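You operate a simulated robot arm through the tools that you are given. There is no shell and no other tool.

The job below is to be done with a simulated robot arm. You get a single attempt, and the scene is never put back.

Task
Set Sabine's place on the blue mat: name sign, eraser, board slid up, clip open, white glue wound out.
Fine: the board with the grey card, slid straight, a finger's width off the mat at most; leave the glue stick in its stand. Set down upright: what you pick out.

It is judged by the outcome, as a careful person would: the job done as asked, and still so three seconds after it is handed in. It fails if anything else is knocked over, pushed out of place, dropped, spilled or broken.

Robot
A 6-joint arm with a two-finger gripper, fixed in place. Base frame: the origin is on the floor under the middle of its stand, x ahead of it, y to its left, z up; the work surface is at about z = 0.74. Lengths are in m, angles in rad, forces in N, time in s.
It reaches about 1.417 m from its shoulder. Its first joint turns from -2.897 to 2.897 rad. Payload 3.43 kg.
Tool frame: the origin (TCP) lies between the finger pads and is the grasp point; the fingertips stand 0.02 m ahead of it; z points along the fingers, y is the line along which they close. The gripper opens to 0.19 m; its body begins 0.248 m behind the TCP.
Orientation is told as [roll, pitch, yaw] about the base's x, y, z axes, in that order, counted from this pose: with the fingers straight down and closing along the base's y, the tool's x points along the base's -x, its y along +y and its z along -z.

Tools
- The arm moves only by the tool step_arm. Its argument "increments" is a list of rows, each a list of 7 numbers: the turn, a rotation vector about the tool's x, y, z in rad, then the shift along the tool's x, y, z in mm, then the opening, from 0 (shut) to 1 (fully open). In form: [[ax, ay, az, tx, ty, tz, fingers], ...]. A call has 1 to 20 rows; each row shifts and turns the commanded pose from where the row before left it, along the tool's axes as they then stand. Each row takes 0.2 s and may step no farther than 0.05 m and 0.15 rad from the row before; otherwise, or with a gripper value out of range, the whole call is refused. Where a pose cannot be reached the arm comes as near as it can. A force on the tool above 90 N (or 10 N above the force at the start of the call, whichever is more), or a blocked arm, ends the call early, and 0.2 s more pass. Each finger travels about 0.153 m/s and halts on what it meets, pressing with about 32 N; the grip force reading is that of the motor and also rises with nothing between the fingers. The clock runs only during rows and for 0.2 s after the last one: add rows that do not move to give the fingers time. It gives the time, the measured TCP pose, the force on the tool (base axes), the opening and the grip force at its end, in the units of the frame above (readings bear some noise), with the torque about the TCP (base axes, N m) and any sound that the robot's microphone picked up.
- Cameras (640 x 400 px; columns grow to the right, rows downward): "scene" is fixed at [0.052, 0.499, 1.3105]; the picture's right is [0.10, -1.00, 0.00], its down [-0.61, -0.06, -0.79] and it looks along [0.78, 0.08, -0.62] (base axes); focal length 266 px, centre (320, 200). "wrist" rides on the gripper at [0.07, -0.008, -0.288] in the tool frame; the picture's right is [0.12, 0.99, 0.00], its down [-0.96, 0.12, -0.25] and it looks along [-0.25, 0.03, 0.97] (tool axes); focal length 261 px, centre (320, 200). There is no depth. A picture from a camera that has moved, and an enlarged one, comes with that camera's place and axes in the base frame and with its lens.
- camera(camera): a new picture of that camera. No time passes.
- slide_trunk(by): moves the trunk up (or, below 0, down) by that many m; the arm rides with it, the base frame stays. It gives what a move gives, with no picture.
- enlarge(camera, box): a new picture of the part [left, top, right, bottom] of that camera's present view, enlarged. No time passes.
- sign_off(): hands the job in; it is judged then, once.

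Places have to be worked out from the pictures, the camera data and where the tool is seen. Open the gripper and draw the arm clear of the work before you hand the job in, unless the task says otherwise.

The tools are called after "Emit:" as name(argument=value, ...) on one line, values as JSON. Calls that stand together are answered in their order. step_arm: Moves the arm, as the interface text tells. Its arguments: {"type":"object","properties":{"increments":{"type":"array","items":{"type":"array","items":{"type":"number"}}}},"required":["increments"]} The other tools are called the same way: slide_trunk (by) moves the trunk up or down; camera (camera) takes a picture; enlarge (camera, box) takes an enlarged picture of a part of a camera's view; sign_off () hands the job in.

At the start:

```text
time_s: 0.0
tcp_pos: [0.4847, 0.5544, 1.1168]
ee_rot: [-0.001, 0.0, 0.0]
ft_force: [0.2, 0.0, 0.5]
wrist_torque: [0.01, -0.02, -0.03]
gripper_width: 0.1899
gripper_force: 0.0
trunk travel left (down, up): [-0.275, 0.165]
```

scene: 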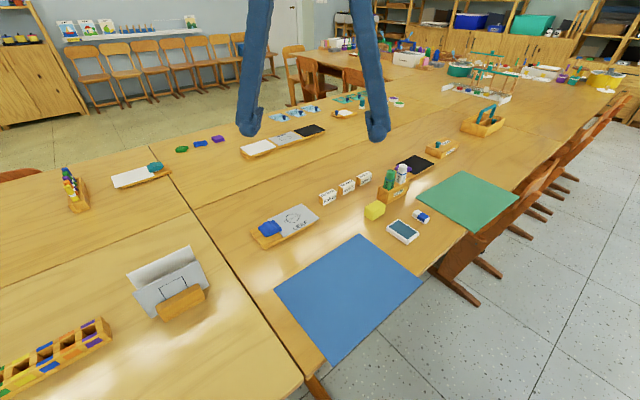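
wrist: 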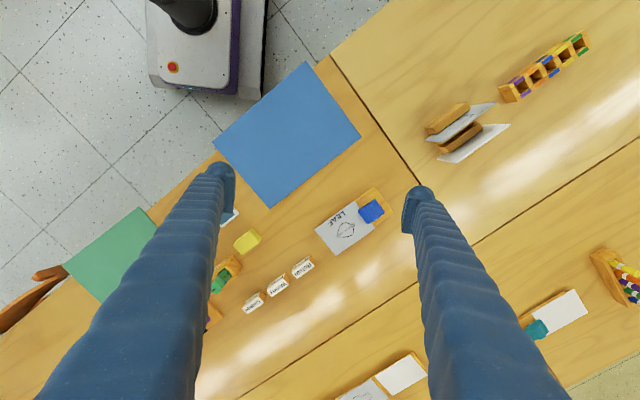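

I begin by looking closer at the work area around the blue mat to identify the signs, erasers, boards and glue.

Emit:
enlarge(camera="scene", box=[230, 130, 450, 270])

Emit:
enlarge(camera="scene", box=[300, 150, 420, 225])

Emit:
enlarge(camera="wrist", box=[200, 170, 400, 330])

Emit:
enlarge(camera="scene", box=[230, 80, 420, 170])

```text
2.86 times, centred on (340, 200) of scene
camera zoom: at [0.052, 0.499, 1.3105], right [0.1, -1.0, 0.0], down [-0.61, -0.06, -0.79], along [0.78, 0.08, -0.62], focal length 759 px, centre (263, 200)
```

zoom: 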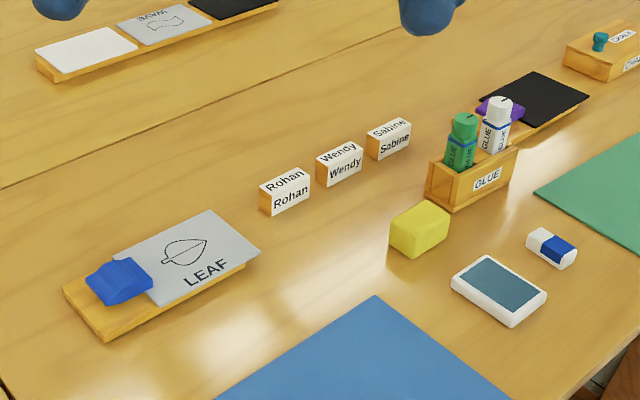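

```text
5.33 times, centred on (360, 188) of scene
camera zoom: at [0.052, 0.499, 1.3105], right [0.1, -1.0, 0.0], down [-0.61, -0.06, -0.79], along [0.78, 0.08, -0.62], focal length 1416 px, centre (107, 267)
```

zoom: 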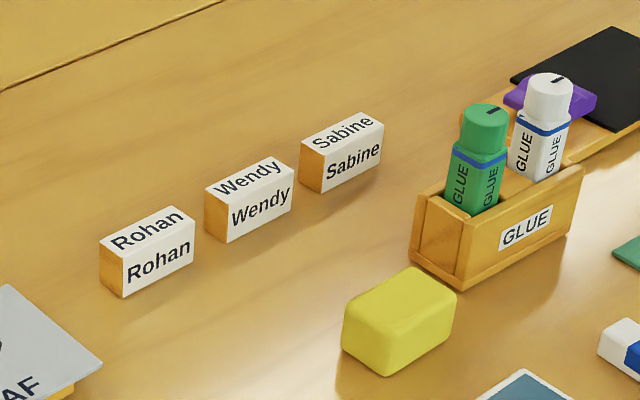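

```text
2.50 times, centred on (300, 250) of wrist
camera zoom: at [0.415, 0.5465, 1.4035], right [-0.12, 0.99, 0.0], down [0.96, 0.12, 0.25], along [0.25, 0.03, -0.97], focal length 652 px, centre (370, 75)
```

zoom: 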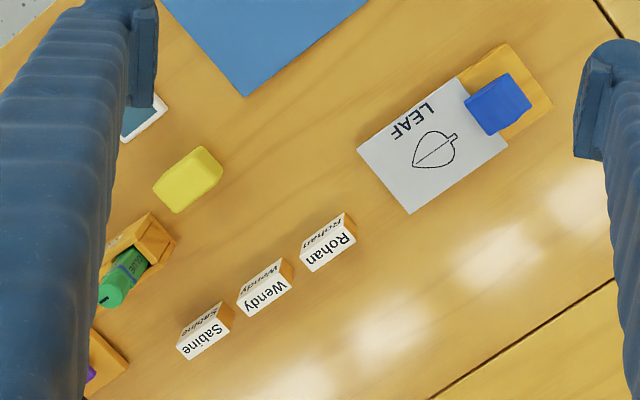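

```text
3.37 times, centred on (325, 125) of scene
camera zoom: at [0.052, 0.499, 1.3105], right [0.1, -1.0, 0.0], down [-0.61, -0.06, -0.79], along [0.78, 0.08, -0.62], focal length 894 px, centre (303, 453)
```

zoom: 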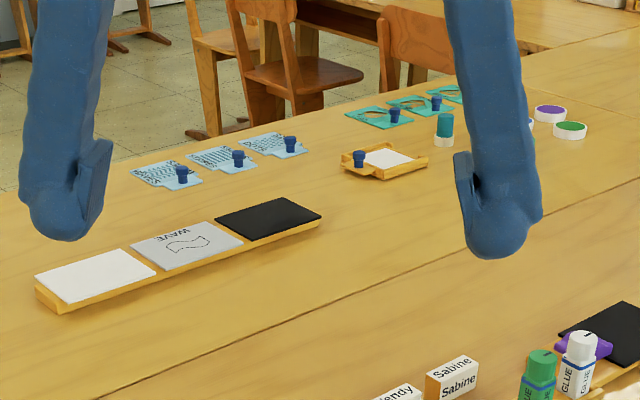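

The LEAF board (grey card, blue clip), three name signs and the glue stand show up. I look closer at the clip, the glue sticks and the items near the mat.

Emit:
enlarge(camera="scene", box=[370, 145, 450, 195])

Emit:
enlarge(camera="scene", box=[240, 195, 330, 255])

Emit:
enlarge(camera="scene", box=[355, 190, 445, 250])

Emit:
enlarge(camera="scene", box=[50, 130, 210, 230])

Emit:
enlarge(camera="scene", box=[240, 220, 450, 370])

```text
8.00 times, centred on (410, 170) of scene
camera zoom: at [0.052, 0.499, 1.3105], right [0.1, -1.0, 0.0], down [-0.61, -0.06, -0.79], along [0.78, 0.08, -0.62], focal length 2124 px, centre (-400, 440)
```

zoom: 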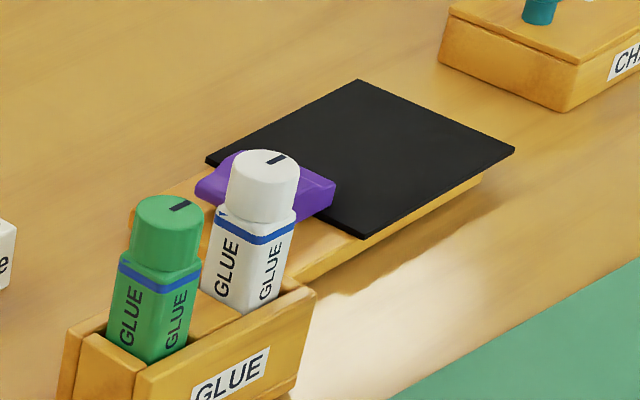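

```text
6.67 times, centred on (285, 225) of scene
camera zoom: at [0.052, 0.499, 1.3105], right [0.1, -1.0, 0.0], down [-0.61, -0.06, -0.79], along [0.78, 0.08, -0.62], focal length 1770 px, centre (553, 33)
```

zoom: 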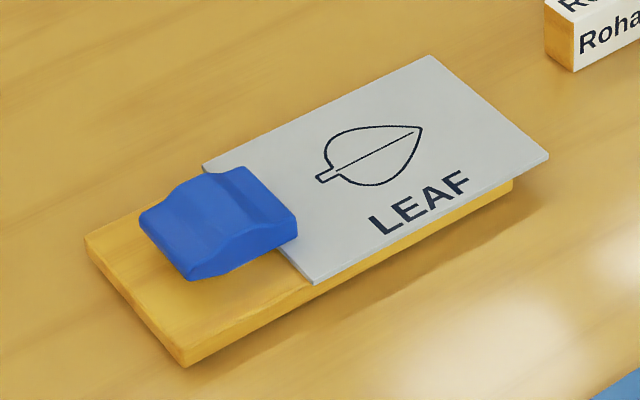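

```text
6.67 times, centred on (400, 220) of scene
camera zoom: at [0.052, 0.499, 1.3105], right [0.1, -1.0, 0.0], down [-0.61, -0.06, -0.79], along [0.78, 0.08, -0.62], focal length 1770 px, centre (-213, 67)
```

zoom: 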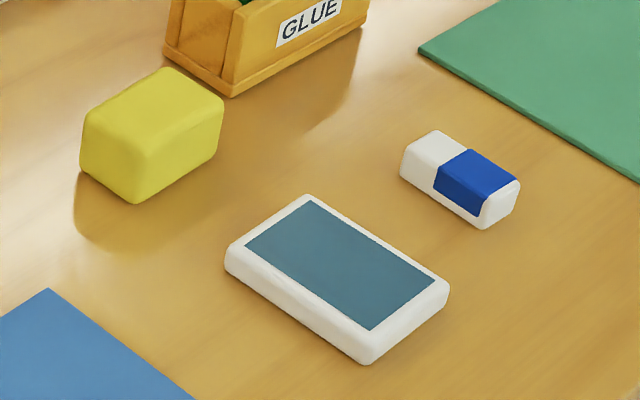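

```text
4.00 times, centred on (130, 180) of scene
camera zoom: at [0.052, 0.499, 1.3105], right [0.1, -1.0, 0.0], down [-0.61, -0.06, -0.79], along [0.78, 0.08, -0.62], focal length 1062 px, centre (1080, 280)
```

zoom: 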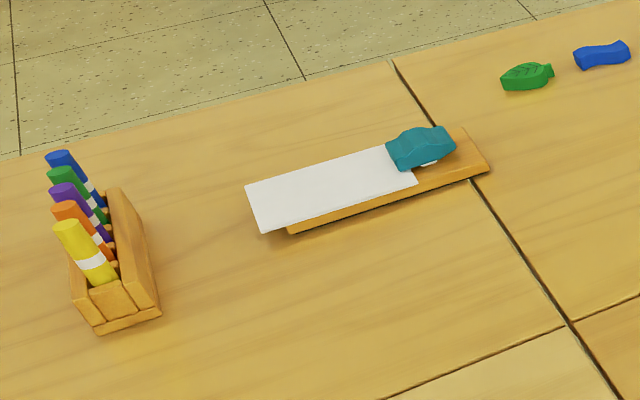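

```text
2.67 times, centred on (345, 295) of scene
camera zoom: at [0.052, 0.499, 1.3105], right [0.1, -1.0, 0.0], down [-0.61, -0.06, -0.79], along [0.78, 0.08, -0.62], focal length 708 px, centre (253, -53)
```

zoom: 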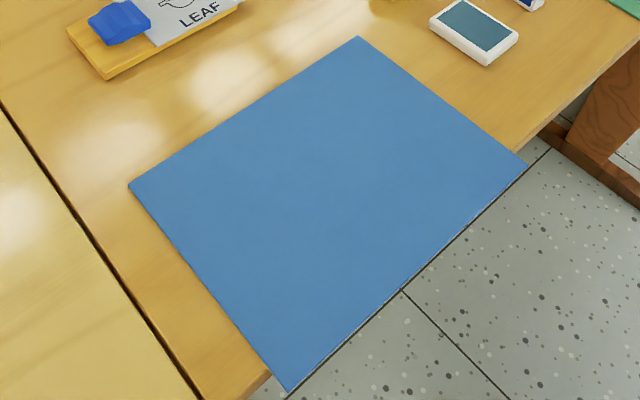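

The white block with a blue sleeve looks like the rubber; the LEAF board lies parallel to the mat's far edge. I enlarge the other clips and the other objects for comparison.

Emit:
enlarge(camera="scene", box=[140, 155, 172, 175])

Emit:
enlarge(camera="scene", box=[250, 212, 290, 237])

Emit:
enlarge(camera="scene", box=[380, 155, 412, 175])

Emit:
enlarge(camera="wrist", box=[300, 170, 400, 260])

Emit:
enlarge(camera="wrist", box=[500, 280, 600, 350])

```text
16.00 times, centred on (156, 165) of scene
camera zoom: at [0.052, 0.499, 1.3105], right [0.1, -1.0, 0.0], down [-0.61, -0.06, -0.79], along [0.78, 0.08, -0.62], focal length 4249 px, centre (2944, 760)
```

zoom: 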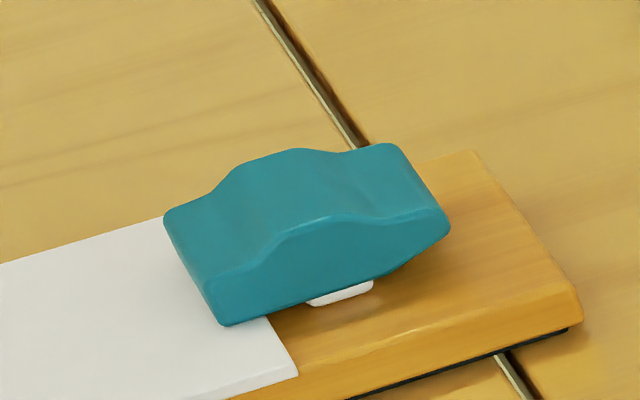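

```text
16.00 times, centred on (270, 224) of scene
camera zoom: at [0.052, 0.499, 1.3105], right [0.1, -1.0, 0.0], down [-0.61, -0.06, -0.79], along [0.78, 0.08, -0.62], focal length 4249 px, centre (1120, -192)
```

zoom: 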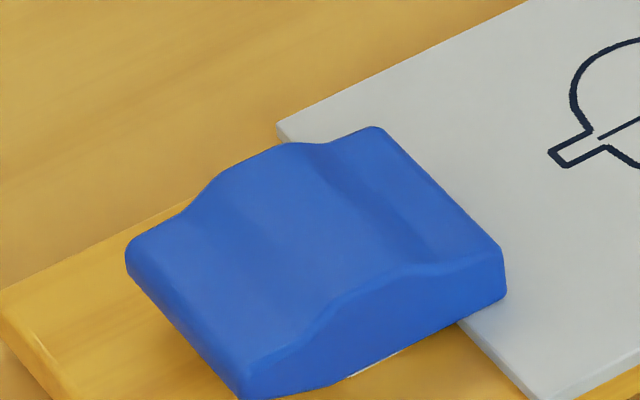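

```text
16.00 times, centred on (396, 165) of scene
camera zoom: at [0.052, 0.499, 1.3105], right [0.1, -1.0, 0.0], down [-0.61, -0.06, -0.79], along [0.78, 0.08, -0.62], focal length 4249 px, centre (-896, 760)
```

zoom: 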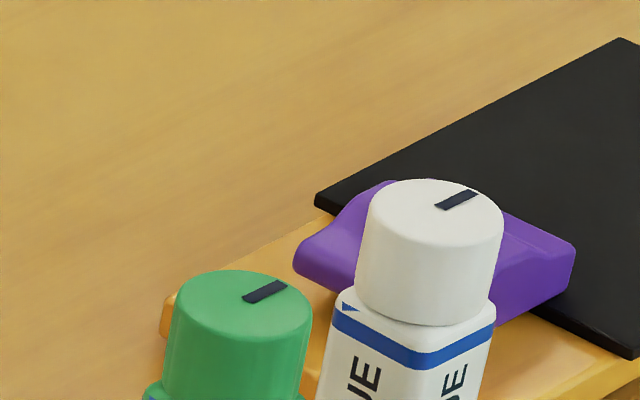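

```text
4.44 times, centred on (350, 215) of wrist
camera zoom: at [0.415, 0.5465, 1.4035], right [-0.12, 0.99, 0.0], down [0.96, 0.12, 0.25], along [0.25, 0.03, -0.97], focal length 1158 px, centre (187, 133)
```

zoom: 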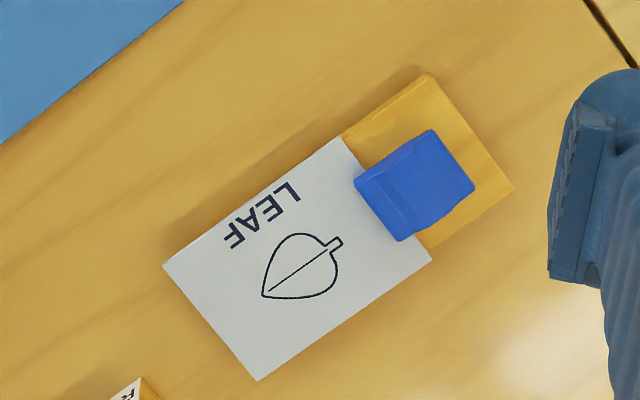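

```text
5.71 times, centred on (550, 315) of wrist
camera zoom: at [0.415, 0.5465, 1.4035], right [-0.12, 0.99, 0.0], down [0.96, 0.12, 0.25], along [0.25, 0.03, -0.97], focal length 1489 px, centre (-994, -457)
```

zoom: 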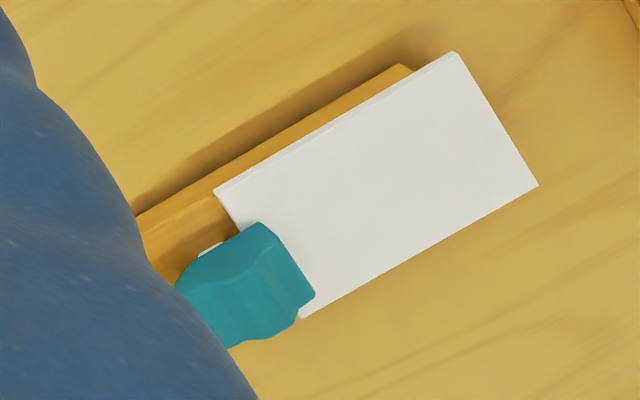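

All three clips appear to be rockers on a white pivot with the nose down on the card and the tail raised, and the glue knobs carry an index mark with a small triangle on the body. I move the wrist camera over the glue stand and name signs, staying high, then turn to match the table's 45° layout.

Emit:
step_arm(increments=[[0, 0, 0, -37, -24, 6, 1], [0, 0, 0, -37, -24, 6, 1], [0, 0, 0, -37, -24, 6, 1], [0, 0, 0, -37, -24, 6, 1], [0, 0, 0, -37, -24, 6, 1], [0, 0, 0, -37, -24, 6, 1], [0, 0, 0, -37, -24, 6, 1], [0, 0, 0.131, 0, 0, 0, 1], [0, 0, 0.131, 0, 0, 0, 1], [0, 0, 0.131, 0, 0, 0, 1], [0, 0, 0.131, 0, 0, 0, 1], [0, 0, 0.131, 0, 0, 0, 1], [0, 0, 0.13, 0, 0, 0, 1]])

Emit:
camera(camera="wrist")

Emit:
camera(camera="scene")

```text
time_s: 2.8
tcp_pos: [0.7431, 0.3891, 1.0754]
ee_rot: [0.001, 0.002, -0.789]
ft_force: [0.3, -0.4, 0.1]
wrist_torque: [0.01, 0.01, 0.03]
gripper_width: 0.19
gripper_force: 0.0
trunk travel left (down, up): [-0.275, 0.165]
```

```text
taken
camera wrist: at [0.6892, 0.4317, 1.3616], right [0.62, 0.79, 0.0], down [0.76, -0.6, 0.25], along [0.19, -0.15, -0.97], focal length 261 px, centre (320, 200)
```

wrist: 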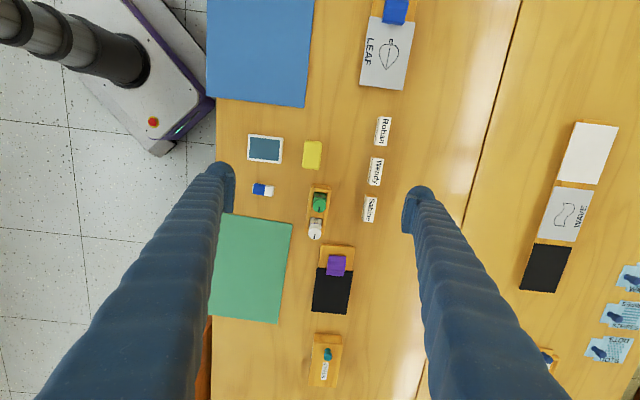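

```text
taken
```

scene: 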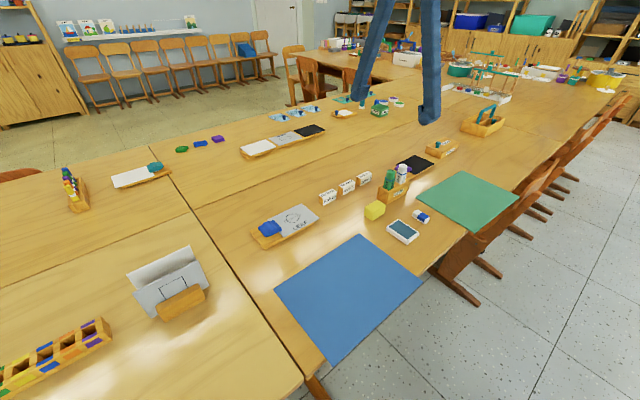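

From above, the rubber (blue/white) lies by the green mat and Sabine's sign is the one nearest the far end of the row. I enlarge this view for details.

Emit:
enlarge(camera="wrist", box=[230, 110, 390, 250])

Emit:
enlarge(camera="wrist", box=[295, 180, 345, 245])

Emit:
enlarge(camera="wrist", box=[200, 0, 420, 140])

Emit:
enlarge(camera="wrist", box=[290, 225, 370, 395])

```text
2.86 times, centred on (310, 180) of wrist
camera zoom: at [0.6892, 0.4317, 1.3616], right [0.62, 0.79, 0.0], down [0.76, -0.6, 0.25], along [0.19, -0.15, -0.97], focal length 745 px, centre (349, 257)
```

zoom: 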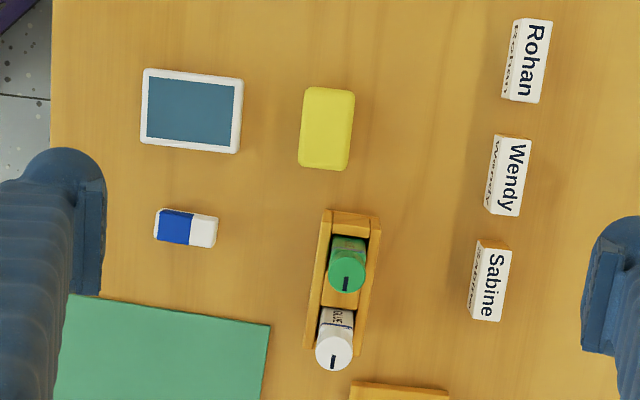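

```text
6.15 times, centred on (320, 212) of wrist
camera zoom: at [0.6892, 0.4317, 1.3616], right [0.62, 0.79, 0.0], down [0.76, -0.6, 0.25], along [0.19, -0.15, -0.97], focal length 1604 px, centre (320, 123)
```

zoom: 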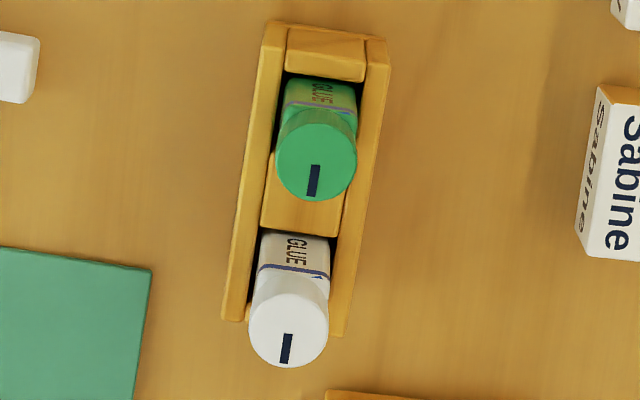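

```text
2.86 times, centred on (310, 70) of wrist
camera zoom: at [0.6892, 0.4317, 1.3616], right [0.62, 0.79, 0.0], down [0.76, -0.6, 0.25], along [0.19, -0.15, -0.97], focal length 745 px, centre (349, 571)
```

zoom: 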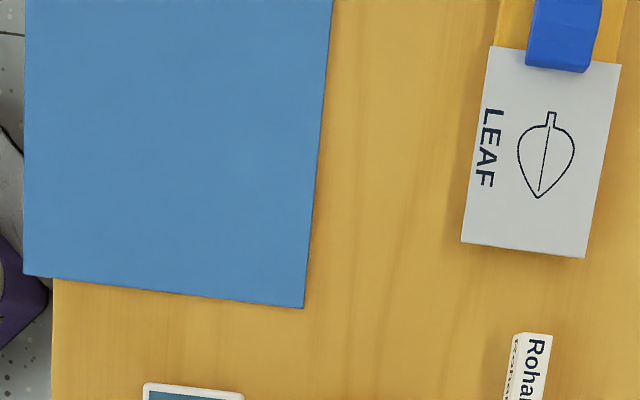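

```text
2.35 times, centred on (330, 310) of wrist
camera zoom: at [0.6892, 0.4317, 1.3616], right [0.62, 0.79, 0.0], down [0.76, -0.6, 0.25], along [0.19, -0.15, -0.97], focal length 613 px, centre (296, -59)
```

zoom: 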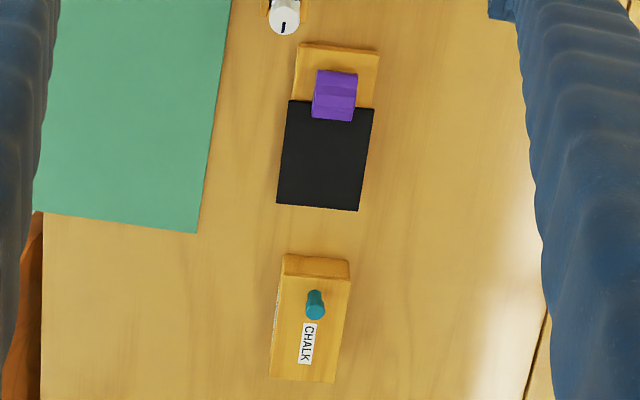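

The knobs' index marks point to the table's far-right direction; I zoom hard on the small triangle on the collar to learn the winding direction, and on the clip's details.

Emit:
enlarge(camera="scene", box=[395, 160, 415, 186])

Emit:
enlarge(camera="wrist", box=[305, 212, 330, 242])

Emit:
enlarge(camera="scene", box=[380, 165, 400, 190])

Emit:
enlarge(camera="scene", box=[255, 220, 285, 240])

```text
15.38 times, centred on (405, 173) of scene
camera zoom: at [0.052, 0.499, 1.3105], right [0.1, -1.0, 0.0], down [-0.61, -0.06, -0.79], along [0.78, 0.08, -0.62], focal length 4086 px, centre (-988, 615)
```

zoom: 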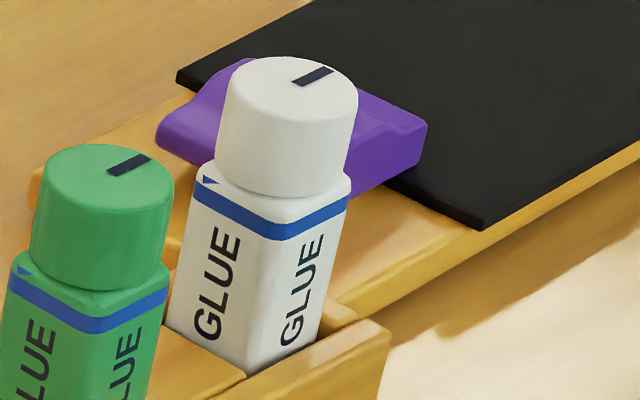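

```text
13.33 times, centred on (318, 227) of wrist
camera zoom: at [0.6892, 0.4317, 1.3616], right [0.62, 0.79, 0.0], down [0.76, -0.6, 0.25], along [0.19, -0.15, -0.97], focal length 3475 px, centre (353, -160)
```

zoom: 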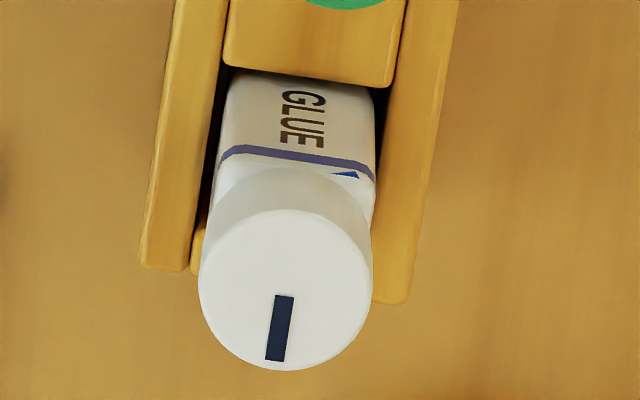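

```text
16.00 times, centred on (390, 178) of scene
camera zoom: at [0.052, 0.499, 1.3105], right [0.1, -1.0, 0.0], down [-0.61, -0.06, -0.79], along [0.78, 0.08, -0.62], focal length 4249 px, centre (-800, 560)
```

zoom: 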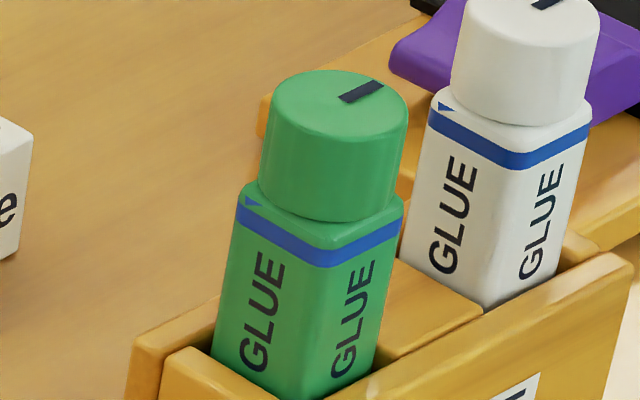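

```text
16.00 times, centred on (270, 230) of scene
camera zoom: at [0.052, 0.499, 1.3105], right [0.1, -1.0, 0.0], down [-0.61, -0.06, -0.79], along [0.78, 0.08, -0.62], focal length 4249 px, centre (1120, -280)
```

zoom: 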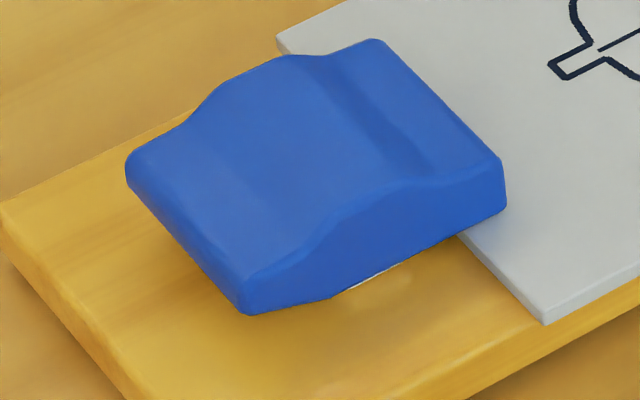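

The triangle sits near one corner of the collar; I want a flatter view of it. I tilt the wrist back and lower it so its camera sees the glue stand's left side, staying well clear of everything.

Emit:
step_arm(increments=[[0, -0.15, 0, 0, 0, 0, 1], [0, -0.15, 0, 0, 0, 0, 1], [0, -0.15, 0, 0, 0, 0, 1], [0, -0.15, 0, 0, 0, 0, 1], [0, 0, 0, 22.6, 0, 33, 1], [0, 0, 0, 22.6, 0, 33, 1], [0, 0, 0, 22.6, 0, 33, 1]])

Emit:
camera(camera="wrist")

```text
time_s: 4.4
tcp_pos: [0.7438, 0.3868, 0.9514]
ee_rot: [-0.002, -0.6, -0.785]
ft_force: [0.5, -0.6, 0.5]
wrist_torque: [-0.05, 0.0, 0.01]
gripper_width: 0.1899
gripper_force: 0.0
trunk travel left (down, up): [-0.275, 0.165]
```

```text
taken
camera wrist: at [0.5839, 0.5363, 1.1496], right [0.63, 0.77, -0.07], down [0.54, -0.38, 0.75], along [0.55, -0.51, -0.66], focal length 261 px, centre (320, 200)
```

wrist: 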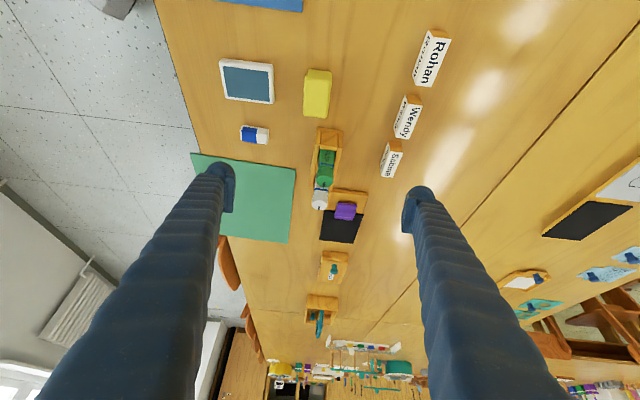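

The stand is visible from its left side (image inverted: base "up" is image down). I zoom in on the white stick and the clips.

Emit:
enlarge(camera="wrist", box=[308, 170, 336, 215])

Emit:
enlarge(camera="wrist", box=[310, 183, 330, 199])

Emit:
enlarge(camera="wrist", box=[310, 185, 370, 250])

Emit:
enlarge(camera="wrist", box=[210, 50, 360, 155])

```text
8.89 times, centred on (322, 192) of wrist
camera zoom: at [0.5839, 0.5363, 1.1496], right [0.63, 0.77, -0.07], down [0.54, -0.38, 0.75], along [0.55, -0.51, -0.66], focal length 2317 px, centre (302, 267)
```

zoom: 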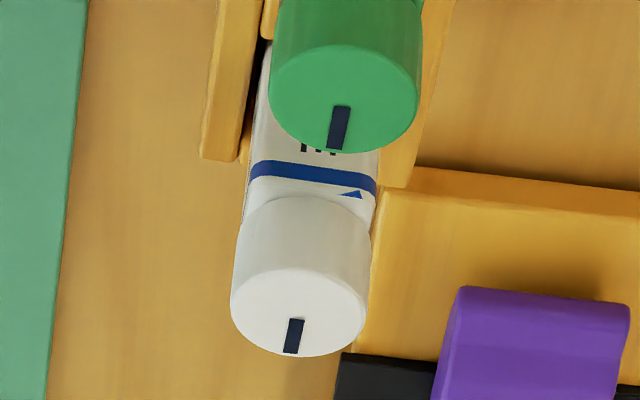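

```text
16.00 times, centred on (320, 191) of wrist
camera zoom: at [0.5839, 0.5363, 1.1496], right [0.63, 0.77, -0.07], down [0.54, -0.38, 0.75], along [0.55, -0.51, -0.66], focal length 4170 px, centre (320, 344)
```

zoom: 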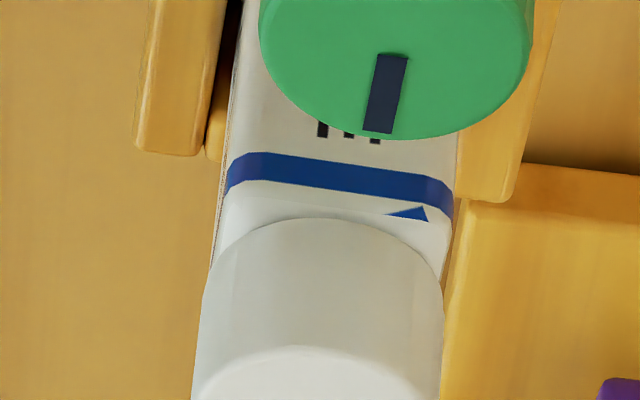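

```text
6.15 times, centred on (340, 218) of wrist
camera zoom: at [0.5839, 0.5363, 1.1496], right [0.63, 0.77, -0.07], down [0.54, -0.38, 0.75], along [0.55, -0.51, -0.66], focal length 1604 px, centre (197, 92)
```

zoom: 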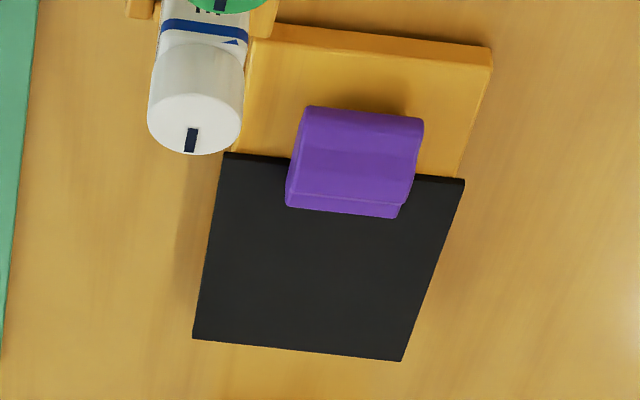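

```text
3.81 times, centred on (285, 102) of wrist
camera zoom: at [0.5839, 0.5363, 1.1496], right [0.63, 0.77, -0.07], down [0.54, -0.38, 0.75], along [0.55, -0.51, -0.66], focal length 993 px, centre (453, 571)
```

zoom: 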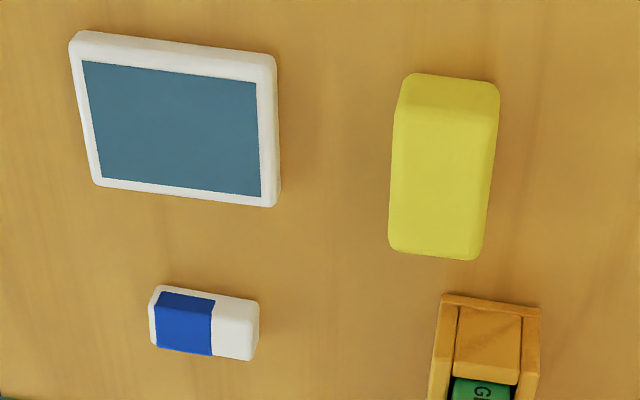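

The little arrowhead on the white stick's left face points toward the table's front edge, i.e. counter-clockwise seen from above, so that is the winding direction. I straighten the tool and move over the clip end of the LEAF board to plan the slide.

Emit:
step_arm(increments=[[0, 0.15, 0, 0, 0, 0, 1], [0, 0.15, 0, 0, 0, 0, 1], [0, 0.15, 0, 0, 0, 0, 1], [0, 0.15, 0, 0, 0, 0, 1], [0, 0, 0, 41.7, 13.6, 0, 1], [0, 0, 0, 41.7, 13.6, 0, 1], [0, 0, 0, 41.7, 13.6, 0, 1], [0, 0, 0, 41.7, 13.6, 0, 1], [0, 0, 0, 41.7, 13.6, 0, 1], [0, 0, 0, 41.7, 13.6, 0, 1], [0, 0, 0, 41.7, 13.6, 0, 1], [0, 0, 0, 41.7, 13.6, 0, 1]])

Emit:
camera(camera="wrist")

Emit:
camera(camera="scene")

```text
time_s: 7.0
tcp_pos: [0.5845, 0.7002, 0.9544]
ee_rot: [-0.002, 0.001, -0.785]
ft_force: [0.5, 0.2, 0.0]
wrist_torque: [-0.04, -0.02, 0.01]
gripper_width: 0.1898
gripper_force: 0.2
trunk travel left (down, up): [-0.275, 0.165]
```

```text
taken
camera wrist: at [0.5303, 0.744, 1.241], right [0.62, 0.79, 0.0], down [0.76, -0.6, 0.25], along [0.19, -0.15, -0.97], focal length 261 px, centre (320, 200)
```

wrist: 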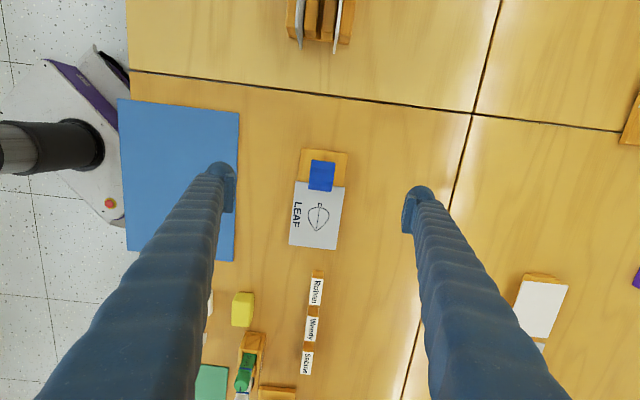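

```text
taken
```

scene: 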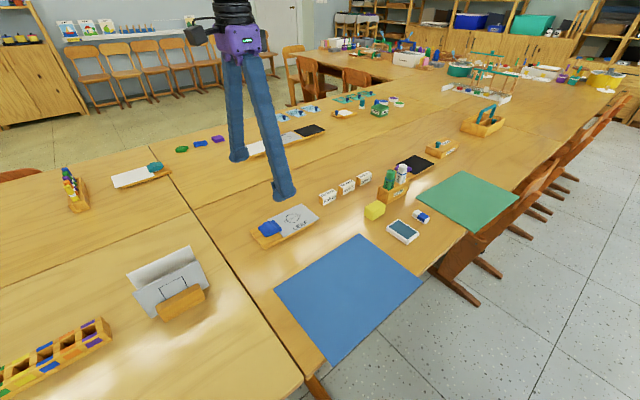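

The board sits just between the open fingers, long side parallel to the mat. I enlarge to measure the board, clip and mat edge relative to the tool.

Emit:
enlarge(camera="wrist", box=[215, 120, 375, 260])

Emit:
enlarge(camera="wrist", box=[285, 140, 355, 190])

Emit:
enlarge(camera="scene", box=[220, 130, 320, 200])

```text
2.86 times, centred on (295, 190) of wrist
camera zoom: at [0.5303, 0.744, 1.241], right [0.62, 0.79, 0.0], down [0.76, -0.6, 0.25], along [0.19, -0.15, -0.97], focal length 745 px, centre (391, 229)
```

zoom: 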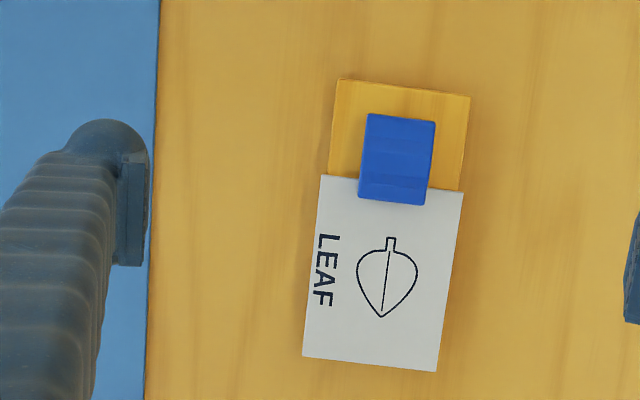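

```text
8.00 times, centred on (320, 165) of wrist
camera zoom: at [0.5303, 0.744, 1.241], right [0.62, 0.79, 0.0], down [0.76, -0.6, 0.25], along [0.19, -0.15, -0.97], focal length 2085 px, centre (320, 480)
```

zoom: 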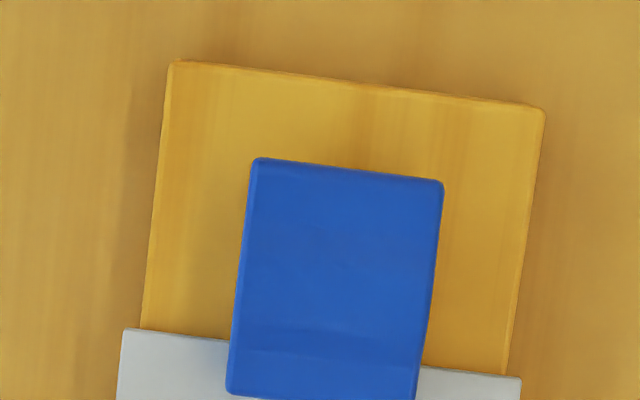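

```text
5.71 times, centred on (270, 165) of scene
camera zoom: at [0.052, 0.499, 1.3105], right [0.1, -1.0, 0.0], down [-0.61, -0.06, -0.79], along [0.78, 0.08, -0.62], focal length 1518 px, centre (606, 400)
```

zoom: 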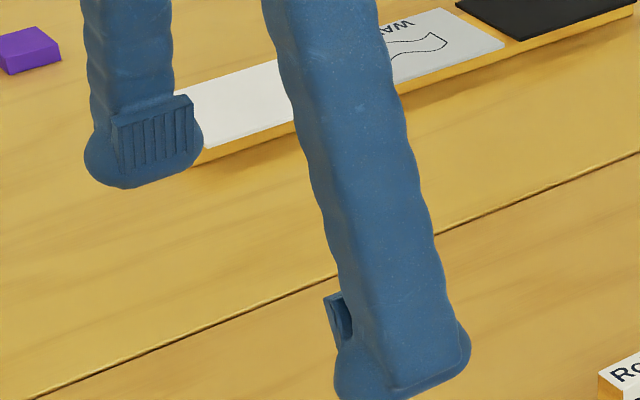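

The fingers have ribbed pads protruding from rounded tips; how far the tips reach below the pads matters for low items. I zoom on the fingertips from the scene camera.

Emit:
enlarge(camera="scene", box=[228, 140, 258, 165])

Emit:
enlarge(camera="scene", box=[265, 170, 305, 205])

Emit:
enlarge(camera="wrist", box=[200, 150, 250, 220])

Emit:
enlarge(camera="wrist", box=[395, 180, 445, 240])

```text
16.00 times, centred on (243, 152) of scene
camera zoom: at [0.052, 0.499, 1.3105], right [0.1, -1.0, 0.0], down [-0.61, -0.06, -0.79], along [0.78, 0.08, -0.62], focal length 4249 px, centre (1552, 960)
```

zoom: 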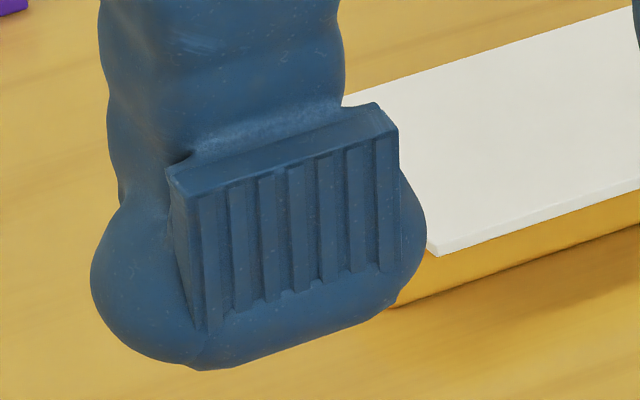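

```text
11.43 times, centred on (285, 188) of scene
camera zoom: at [0.052, 0.499, 1.3105], right [0.1, -1.0, 0.0], down [-0.61, -0.06, -0.79], along [0.78, 0.08, -0.62], focal length 3035 px, centre (720, 343)
```

zoom: 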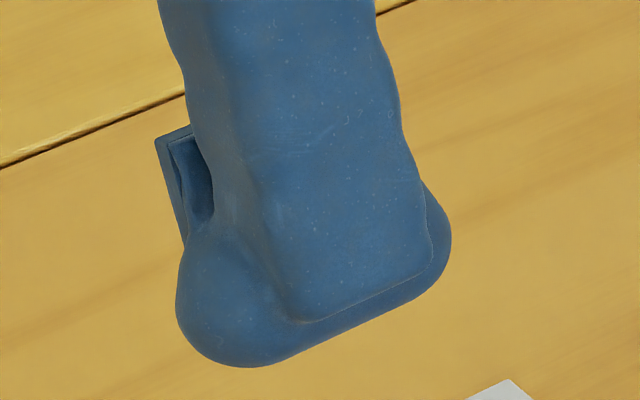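

```text
5.71 times, centred on (225, 185) of wrist
camera zoom: at [0.5303, 0.744, 1.241], right [0.62, 0.79, 0.0], down [0.76, -0.6, 0.25], along [0.19, -0.15, -0.97], focal length 1489 px, centre (863, 286)
```

zoom: 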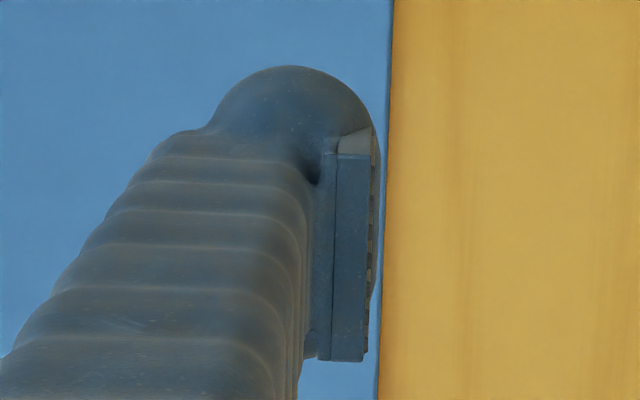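

```text
6.67 times, centred on (420, 210) of wrist
camera zoom: at [0.5303, 0.744, 1.241], right [0.62, 0.79, 0.0], down [0.76, -0.6, 0.25], along [0.19, -0.15, -0.97], focal length 1738 px, centre (-347, 133)
```

zoom: 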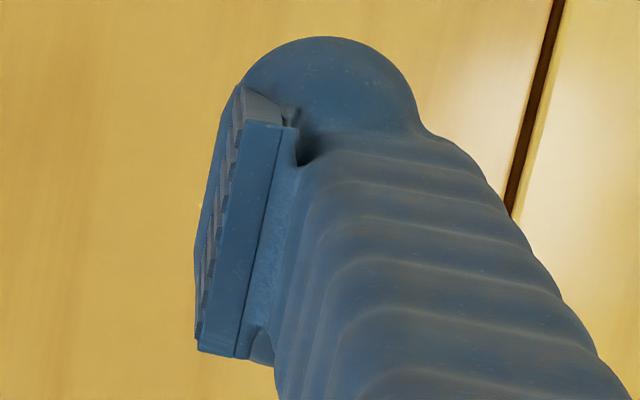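

Measured in the tool frame: board wood is ±43 mm about Y≈+4.5 mm, its clip end at X≈+39 mm, card edge at X≈−23 mm, mat edge 118 mm from the wood; all parallel to the tool. I centre on the exposed wood, narrow the opening to ~140 mm and lower to just above the table.

Emit:
step_arm(increments=[[0, 0, 0, 8, 4.5, 0, 0.737], [0, 0, 0, 0, 0, 45, 0.737], [0, 0, 0, 0, 0, 45, 0.737], [0, 0, 0, 0, 0, 45, 0.737], [0, 0, 0, 0, 0, 35, 0.737], [0, 0, 0, 0, 0, 0, 0.737]])

Emit:
camera(camera="wrist")

Emit:
enlarge(camera="scene", box=[210, 170, 350, 270])

```text
time_s: 8.4
tcp_pos: [0.5824, 0.7099, 0.7842]
ee_rot: [0.0, 0.0, -0.786]
ft_force: [-0.2, -0.9, -0.1]
wrist_torque: [-0.03, -0.01, -0.01]
gripper_width: 0.1397
gripper_force: 0.1
trunk travel left (down, up): [-0.275, 0.165]
```

```text
taken
camera wrist: at [0.5269, 0.7527, 1.071], right [0.62, 0.79, 0.0], down [0.76, -0.6, 0.25], along [0.19, -0.15, -0.97], focal length 261 px, centre (320, 200)
```

wrist: 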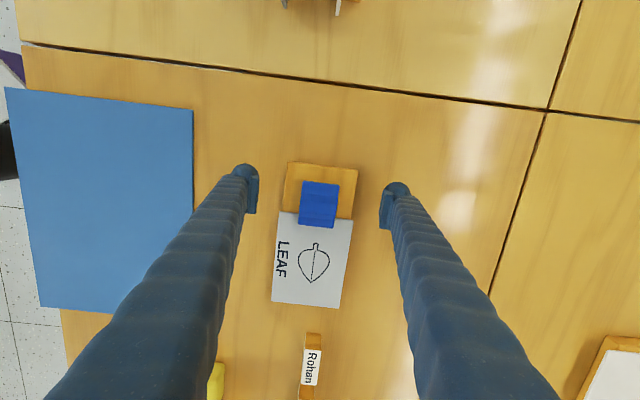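

```text
4.00 times, centred on (280, 220) of scene
camera zoom: at [0.052, 0.499, 1.3105], right [0.1, -1.0, 0.0], down [-0.61, -0.06, -0.79], along [0.78, 0.08, -0.62], focal length 1062 px, centre (480, 120)
```

zoom: 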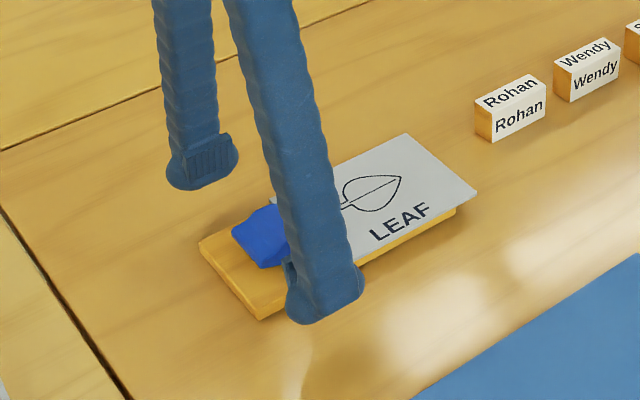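

The fingers straddle the exposed wood nicely. I creep down toward the table, watching the force, to calibrate the fingertip height.

Emit:
step_arm(increments=[[0, 0, 0, 0, 0, 8, 0.737], [0, 0, 0, 0, 0, 8, 0.737], [0, 0, 0, 0, 0, 2, 0.737], [0, 0, 0, 0, 0, 0, 0.737]])

Emit:
enlarge(camera="scene", box=[235, 200, 315, 250])

Emit:
enlarge(camera="wrist", box=[220, 145, 420, 245])

```text
time_s: 9.4
tcp_pos: [0.581, 0.7093, 0.7652]
ee_rot: [0.0, 0.0, -0.785]
ft_force: [-0.1, -0.5, 0.2]
wrist_torque: [-0.01, 0.02, 0.0]
gripper_width: 0.1398
gripper_force: 0.0
trunk travel left (down, up): [-0.275, 0.165]
```

```text
8.00 times, centred on (275, 225) of scene
camera zoom: at [0.052, 0.499, 1.3105], right [0.1, -1.0, 0.0], down [-0.61, -0.06, -0.79], along [0.78, 0.08, -0.62], focal length 2124 px, centre (680, 0)
```

zoom: 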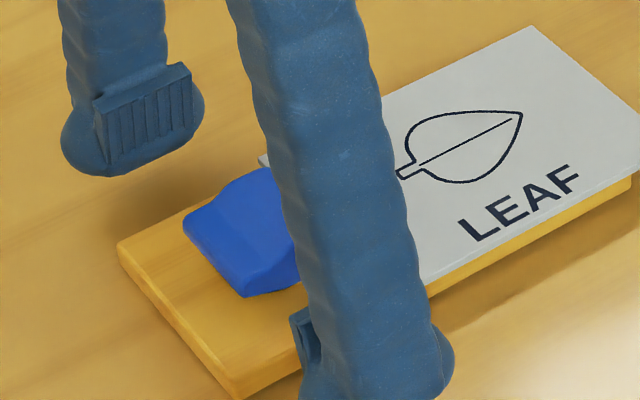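

```text
3.20 times, centred on (320, 195) of wrist
camera zoom: at [0.5269, 0.7524, 1.0533], right [0.62, 0.79, 0.0], down [0.76, -0.6, 0.25], along [0.19, -0.15, -0.97], focal length 834 px, centre (320, 216)
```

zoom: 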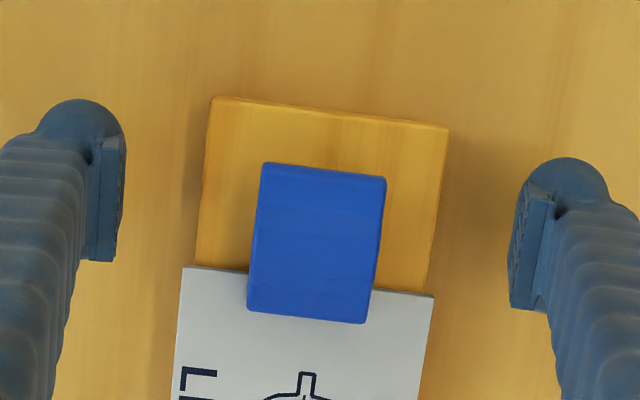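

No contact yet at z=0.765. I creep down in 1 mm steps.

Emit:
step_arm(increments=[[0, 0, 0, 0, 0, 1, 0.737], [0, 0, 0, 0, 0, 1, 0.737], [0, 0, 0, 0, 0, 1, 0.737], [0, 0, 0, 0, 0, 0, 0.737]])

```text
time_s: 10.4
tcp_pos: [0.5811, 0.7086, 0.7635]
ee_rot: [0.0, 0.0, -0.784]
ft_force: [-0.7, 0.2, 0.0]
wrist_torque: [0.01, -0.03, 0.01]
gripper_width: 0.1401
gripper_force: 0.0
trunk travel left (down, up): [-0.275, 0.165]
```

Emit:
step_arm(increments=[[0, 0, 0, 0, 0, 1, 0.737], [0, 0, 0, 0, 0, 1, 0.737], [0, 0, 0, 0, 0, 0, 0.737]])

Emit:
enlarge(camera="scene", box=[235, 200, 315, 250])

```text
time_s: 11.2
tcp_pos: [0.582, 0.7097, 0.7617]
ee_rot: [0.0, 0.0, -0.786]
ft_force: [0.4, 0.3, -0.2]
wrist_torque: [0.02, 0.0, 0.0]
gripper_width: 0.1399
gripper_force: 0.0
trunk travel left (down, up): [-0.275, 0.165]
```

```text
8.00 times, centred on (275, 225) of scene
camera zoom: at [0.052, 0.499, 1.3105], right [0.1, -1.0, 0.0], down [-0.61, -0.06, -0.79], along [0.78, 0.08, -0.62], focal length 2124 px, centre (680, 0)
```

zoom: 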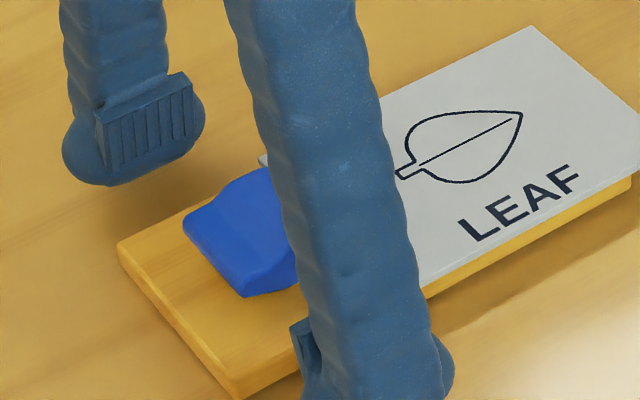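

Tip is now about 1.5 mm above the table without contact, consistent with the 0.02 m fingertip offset. I check the mat's thickness before choosing the grip height.

Emit:
enlarge(camera="scene", box=[310, 335, 350, 365])

Emit:
enlarge(camera="scene", box=[265, 280, 295, 300])

Emit:
enlarge(camera="wrist", box=[170, 95, 230, 140])

```text
13.33 times, centred on (330, 350) of scene
camera zoom: at [0.052, 0.499, 1.3105], right [0.1, -1.0, 0.0], down [-0.61, -0.06, -0.79], along [0.78, 0.08, -0.62], focal length 3541 px, centre (187, -1800)
```

zoom: 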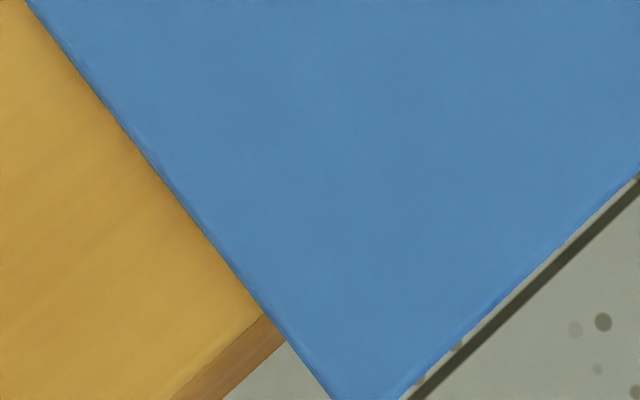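

```text
16.00 times, centred on (280, 290) of scene
camera zoom: at [0.052, 0.499, 1.3105], right [0.1, -1.0, 0.0], down [-0.61, -0.06, -0.79], along [0.78, 0.08, -0.62], focal length 4249 px, centre (960, -1240)
```

zoom: 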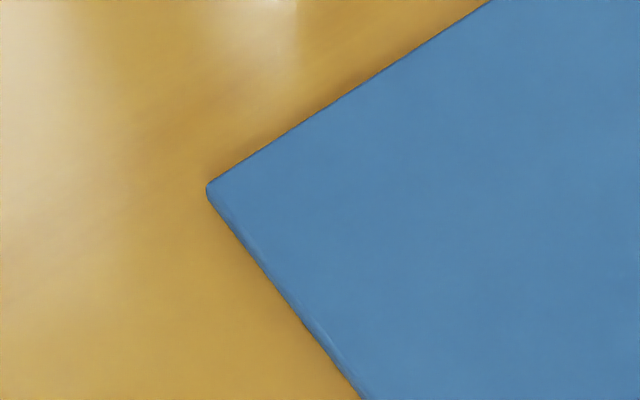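

```text
8.89 times, centred on (200, 118) of wrist
camera zoom: at [0.5267, 0.7527, 1.0485], right [0.62, 0.79, 0.0], down [0.76, -0.6, 0.25], along [0.19, -0.15, -0.97], focal length 2317 px, centre (1387, 933)
```

zoom: 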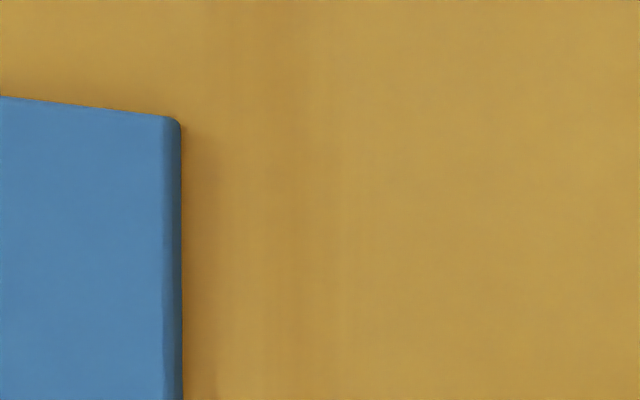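

The mat is only ~2–4 mm thick, so I raise the tip to about 5 mm above the table (to pass over the mat) and close onto the wood's long sides.

Emit:
step_arm(increments=[[0, 0, 0, 0, 0, -3.3, 0.6], [0, 0, 0, 0, 0, 0, 0.52], [0, 0, 0, 0, 0, 0, 0.5], [0, 0, 0, 0, 0, 0, 0.48], [0, 0, 0, 0, 0, 0, 0.46], [0, 0, 0, 0, 0, 0, 0.44], [0, 0, 0, 0, 0, 0, 0.42], [0, 0, 0, 0, 0, 0, 0.42]])

Emit:
enlarge(camera="scene", box=[235, 200, 315, 250])

Emit:
enlarge(camera="wrist", box=[220, 145, 420, 245])

```text
time_s: 13.0
tcp_pos: [0.5813, 0.7093, 0.7712]
ee_rot: [0.006, 0.001, -0.786]
ft_force: [-1.6, -3.8, 51.3]
wrist_torque: [-0.7, 0.61, 0.0]
gripper_width: 0.0784
gripper_force: 0.1
trunk travel left (down, up): [-0.275, 0.165]
```

```text
8.00 times, centred on (275, 225) of scene
camera zoom: at [0.052, 0.499, 1.3105], right [0.1, -1.0, 0.0], down [-0.61, -0.06, -0.79], along [0.78, 0.08, -0.62], focal length 2124 px, centre (680, 0)
```

zoom: 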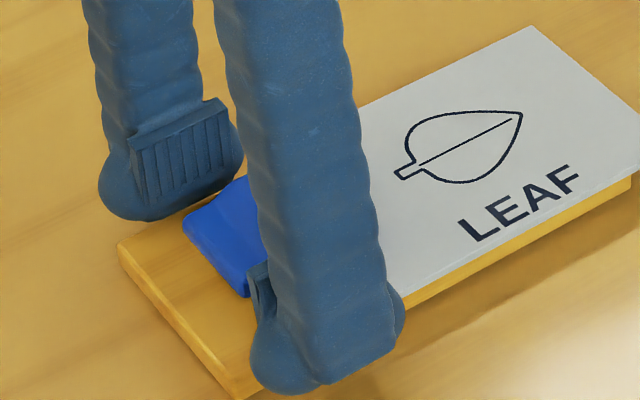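

```text
3.20 times, centred on (320, 195) of wrist
camera zoom: at [0.5255, 0.7513, 1.0572], right [0.62, 0.79, 0.01], down [0.76, -0.6, 0.25], along [0.2, -0.15, -0.97], focal length 834 px, centre (320, 216)
```

zoom: 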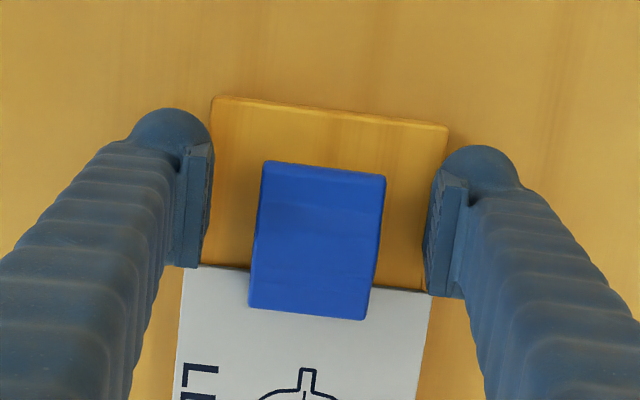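

The rounded tips rode up onto the wood's top edges (51 N down), holding the board cradled between the two tips and well above mat height. That is a usable hold for sliding; I ease the down-force by raising the command a few millimetres.

Emit:
step_arm(increments=[[0, 0, 0, 0, 0, -1.5, 0.42], [0, 0, 0, 0, 0, -1.5, 0.42], [0, 0, 0, 0, 0, 0, 0.42]])

Emit:
enlarge(camera="scene", box=[245, 215, 305, 255])

```text
time_s: 13.8
tcp_pos: [0.5808, 0.7093, 0.7713]
ee_rot: [0.004, -0.001, -0.787]
ft_force: [5.4, 2.1, 43.9]
wrist_torque: [-0.25, 0.16, 0.03]
gripper_width: 0.0782
gripper_force: 0.0
trunk travel left (down, up): [-0.275, 0.165]
```

```text
10.00 times, centred on (275, 235) of scene
camera zoom: at [0.052, 0.499, 1.3105], right [0.1, -1.0, 0.0], down [-0.61, -0.06, -0.79], along [0.78, 0.08, -0.62], focal length 2656 px, centre (770, -150)
```

zoom: 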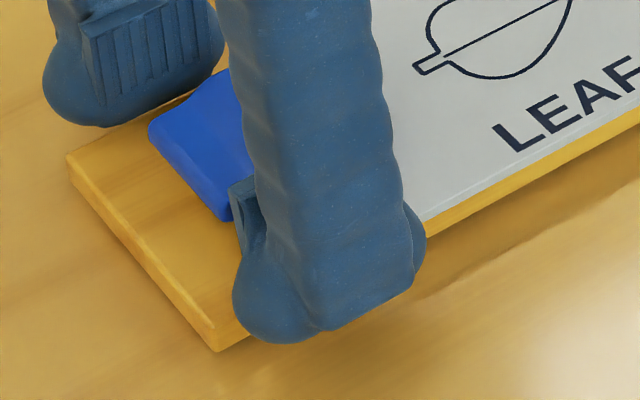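

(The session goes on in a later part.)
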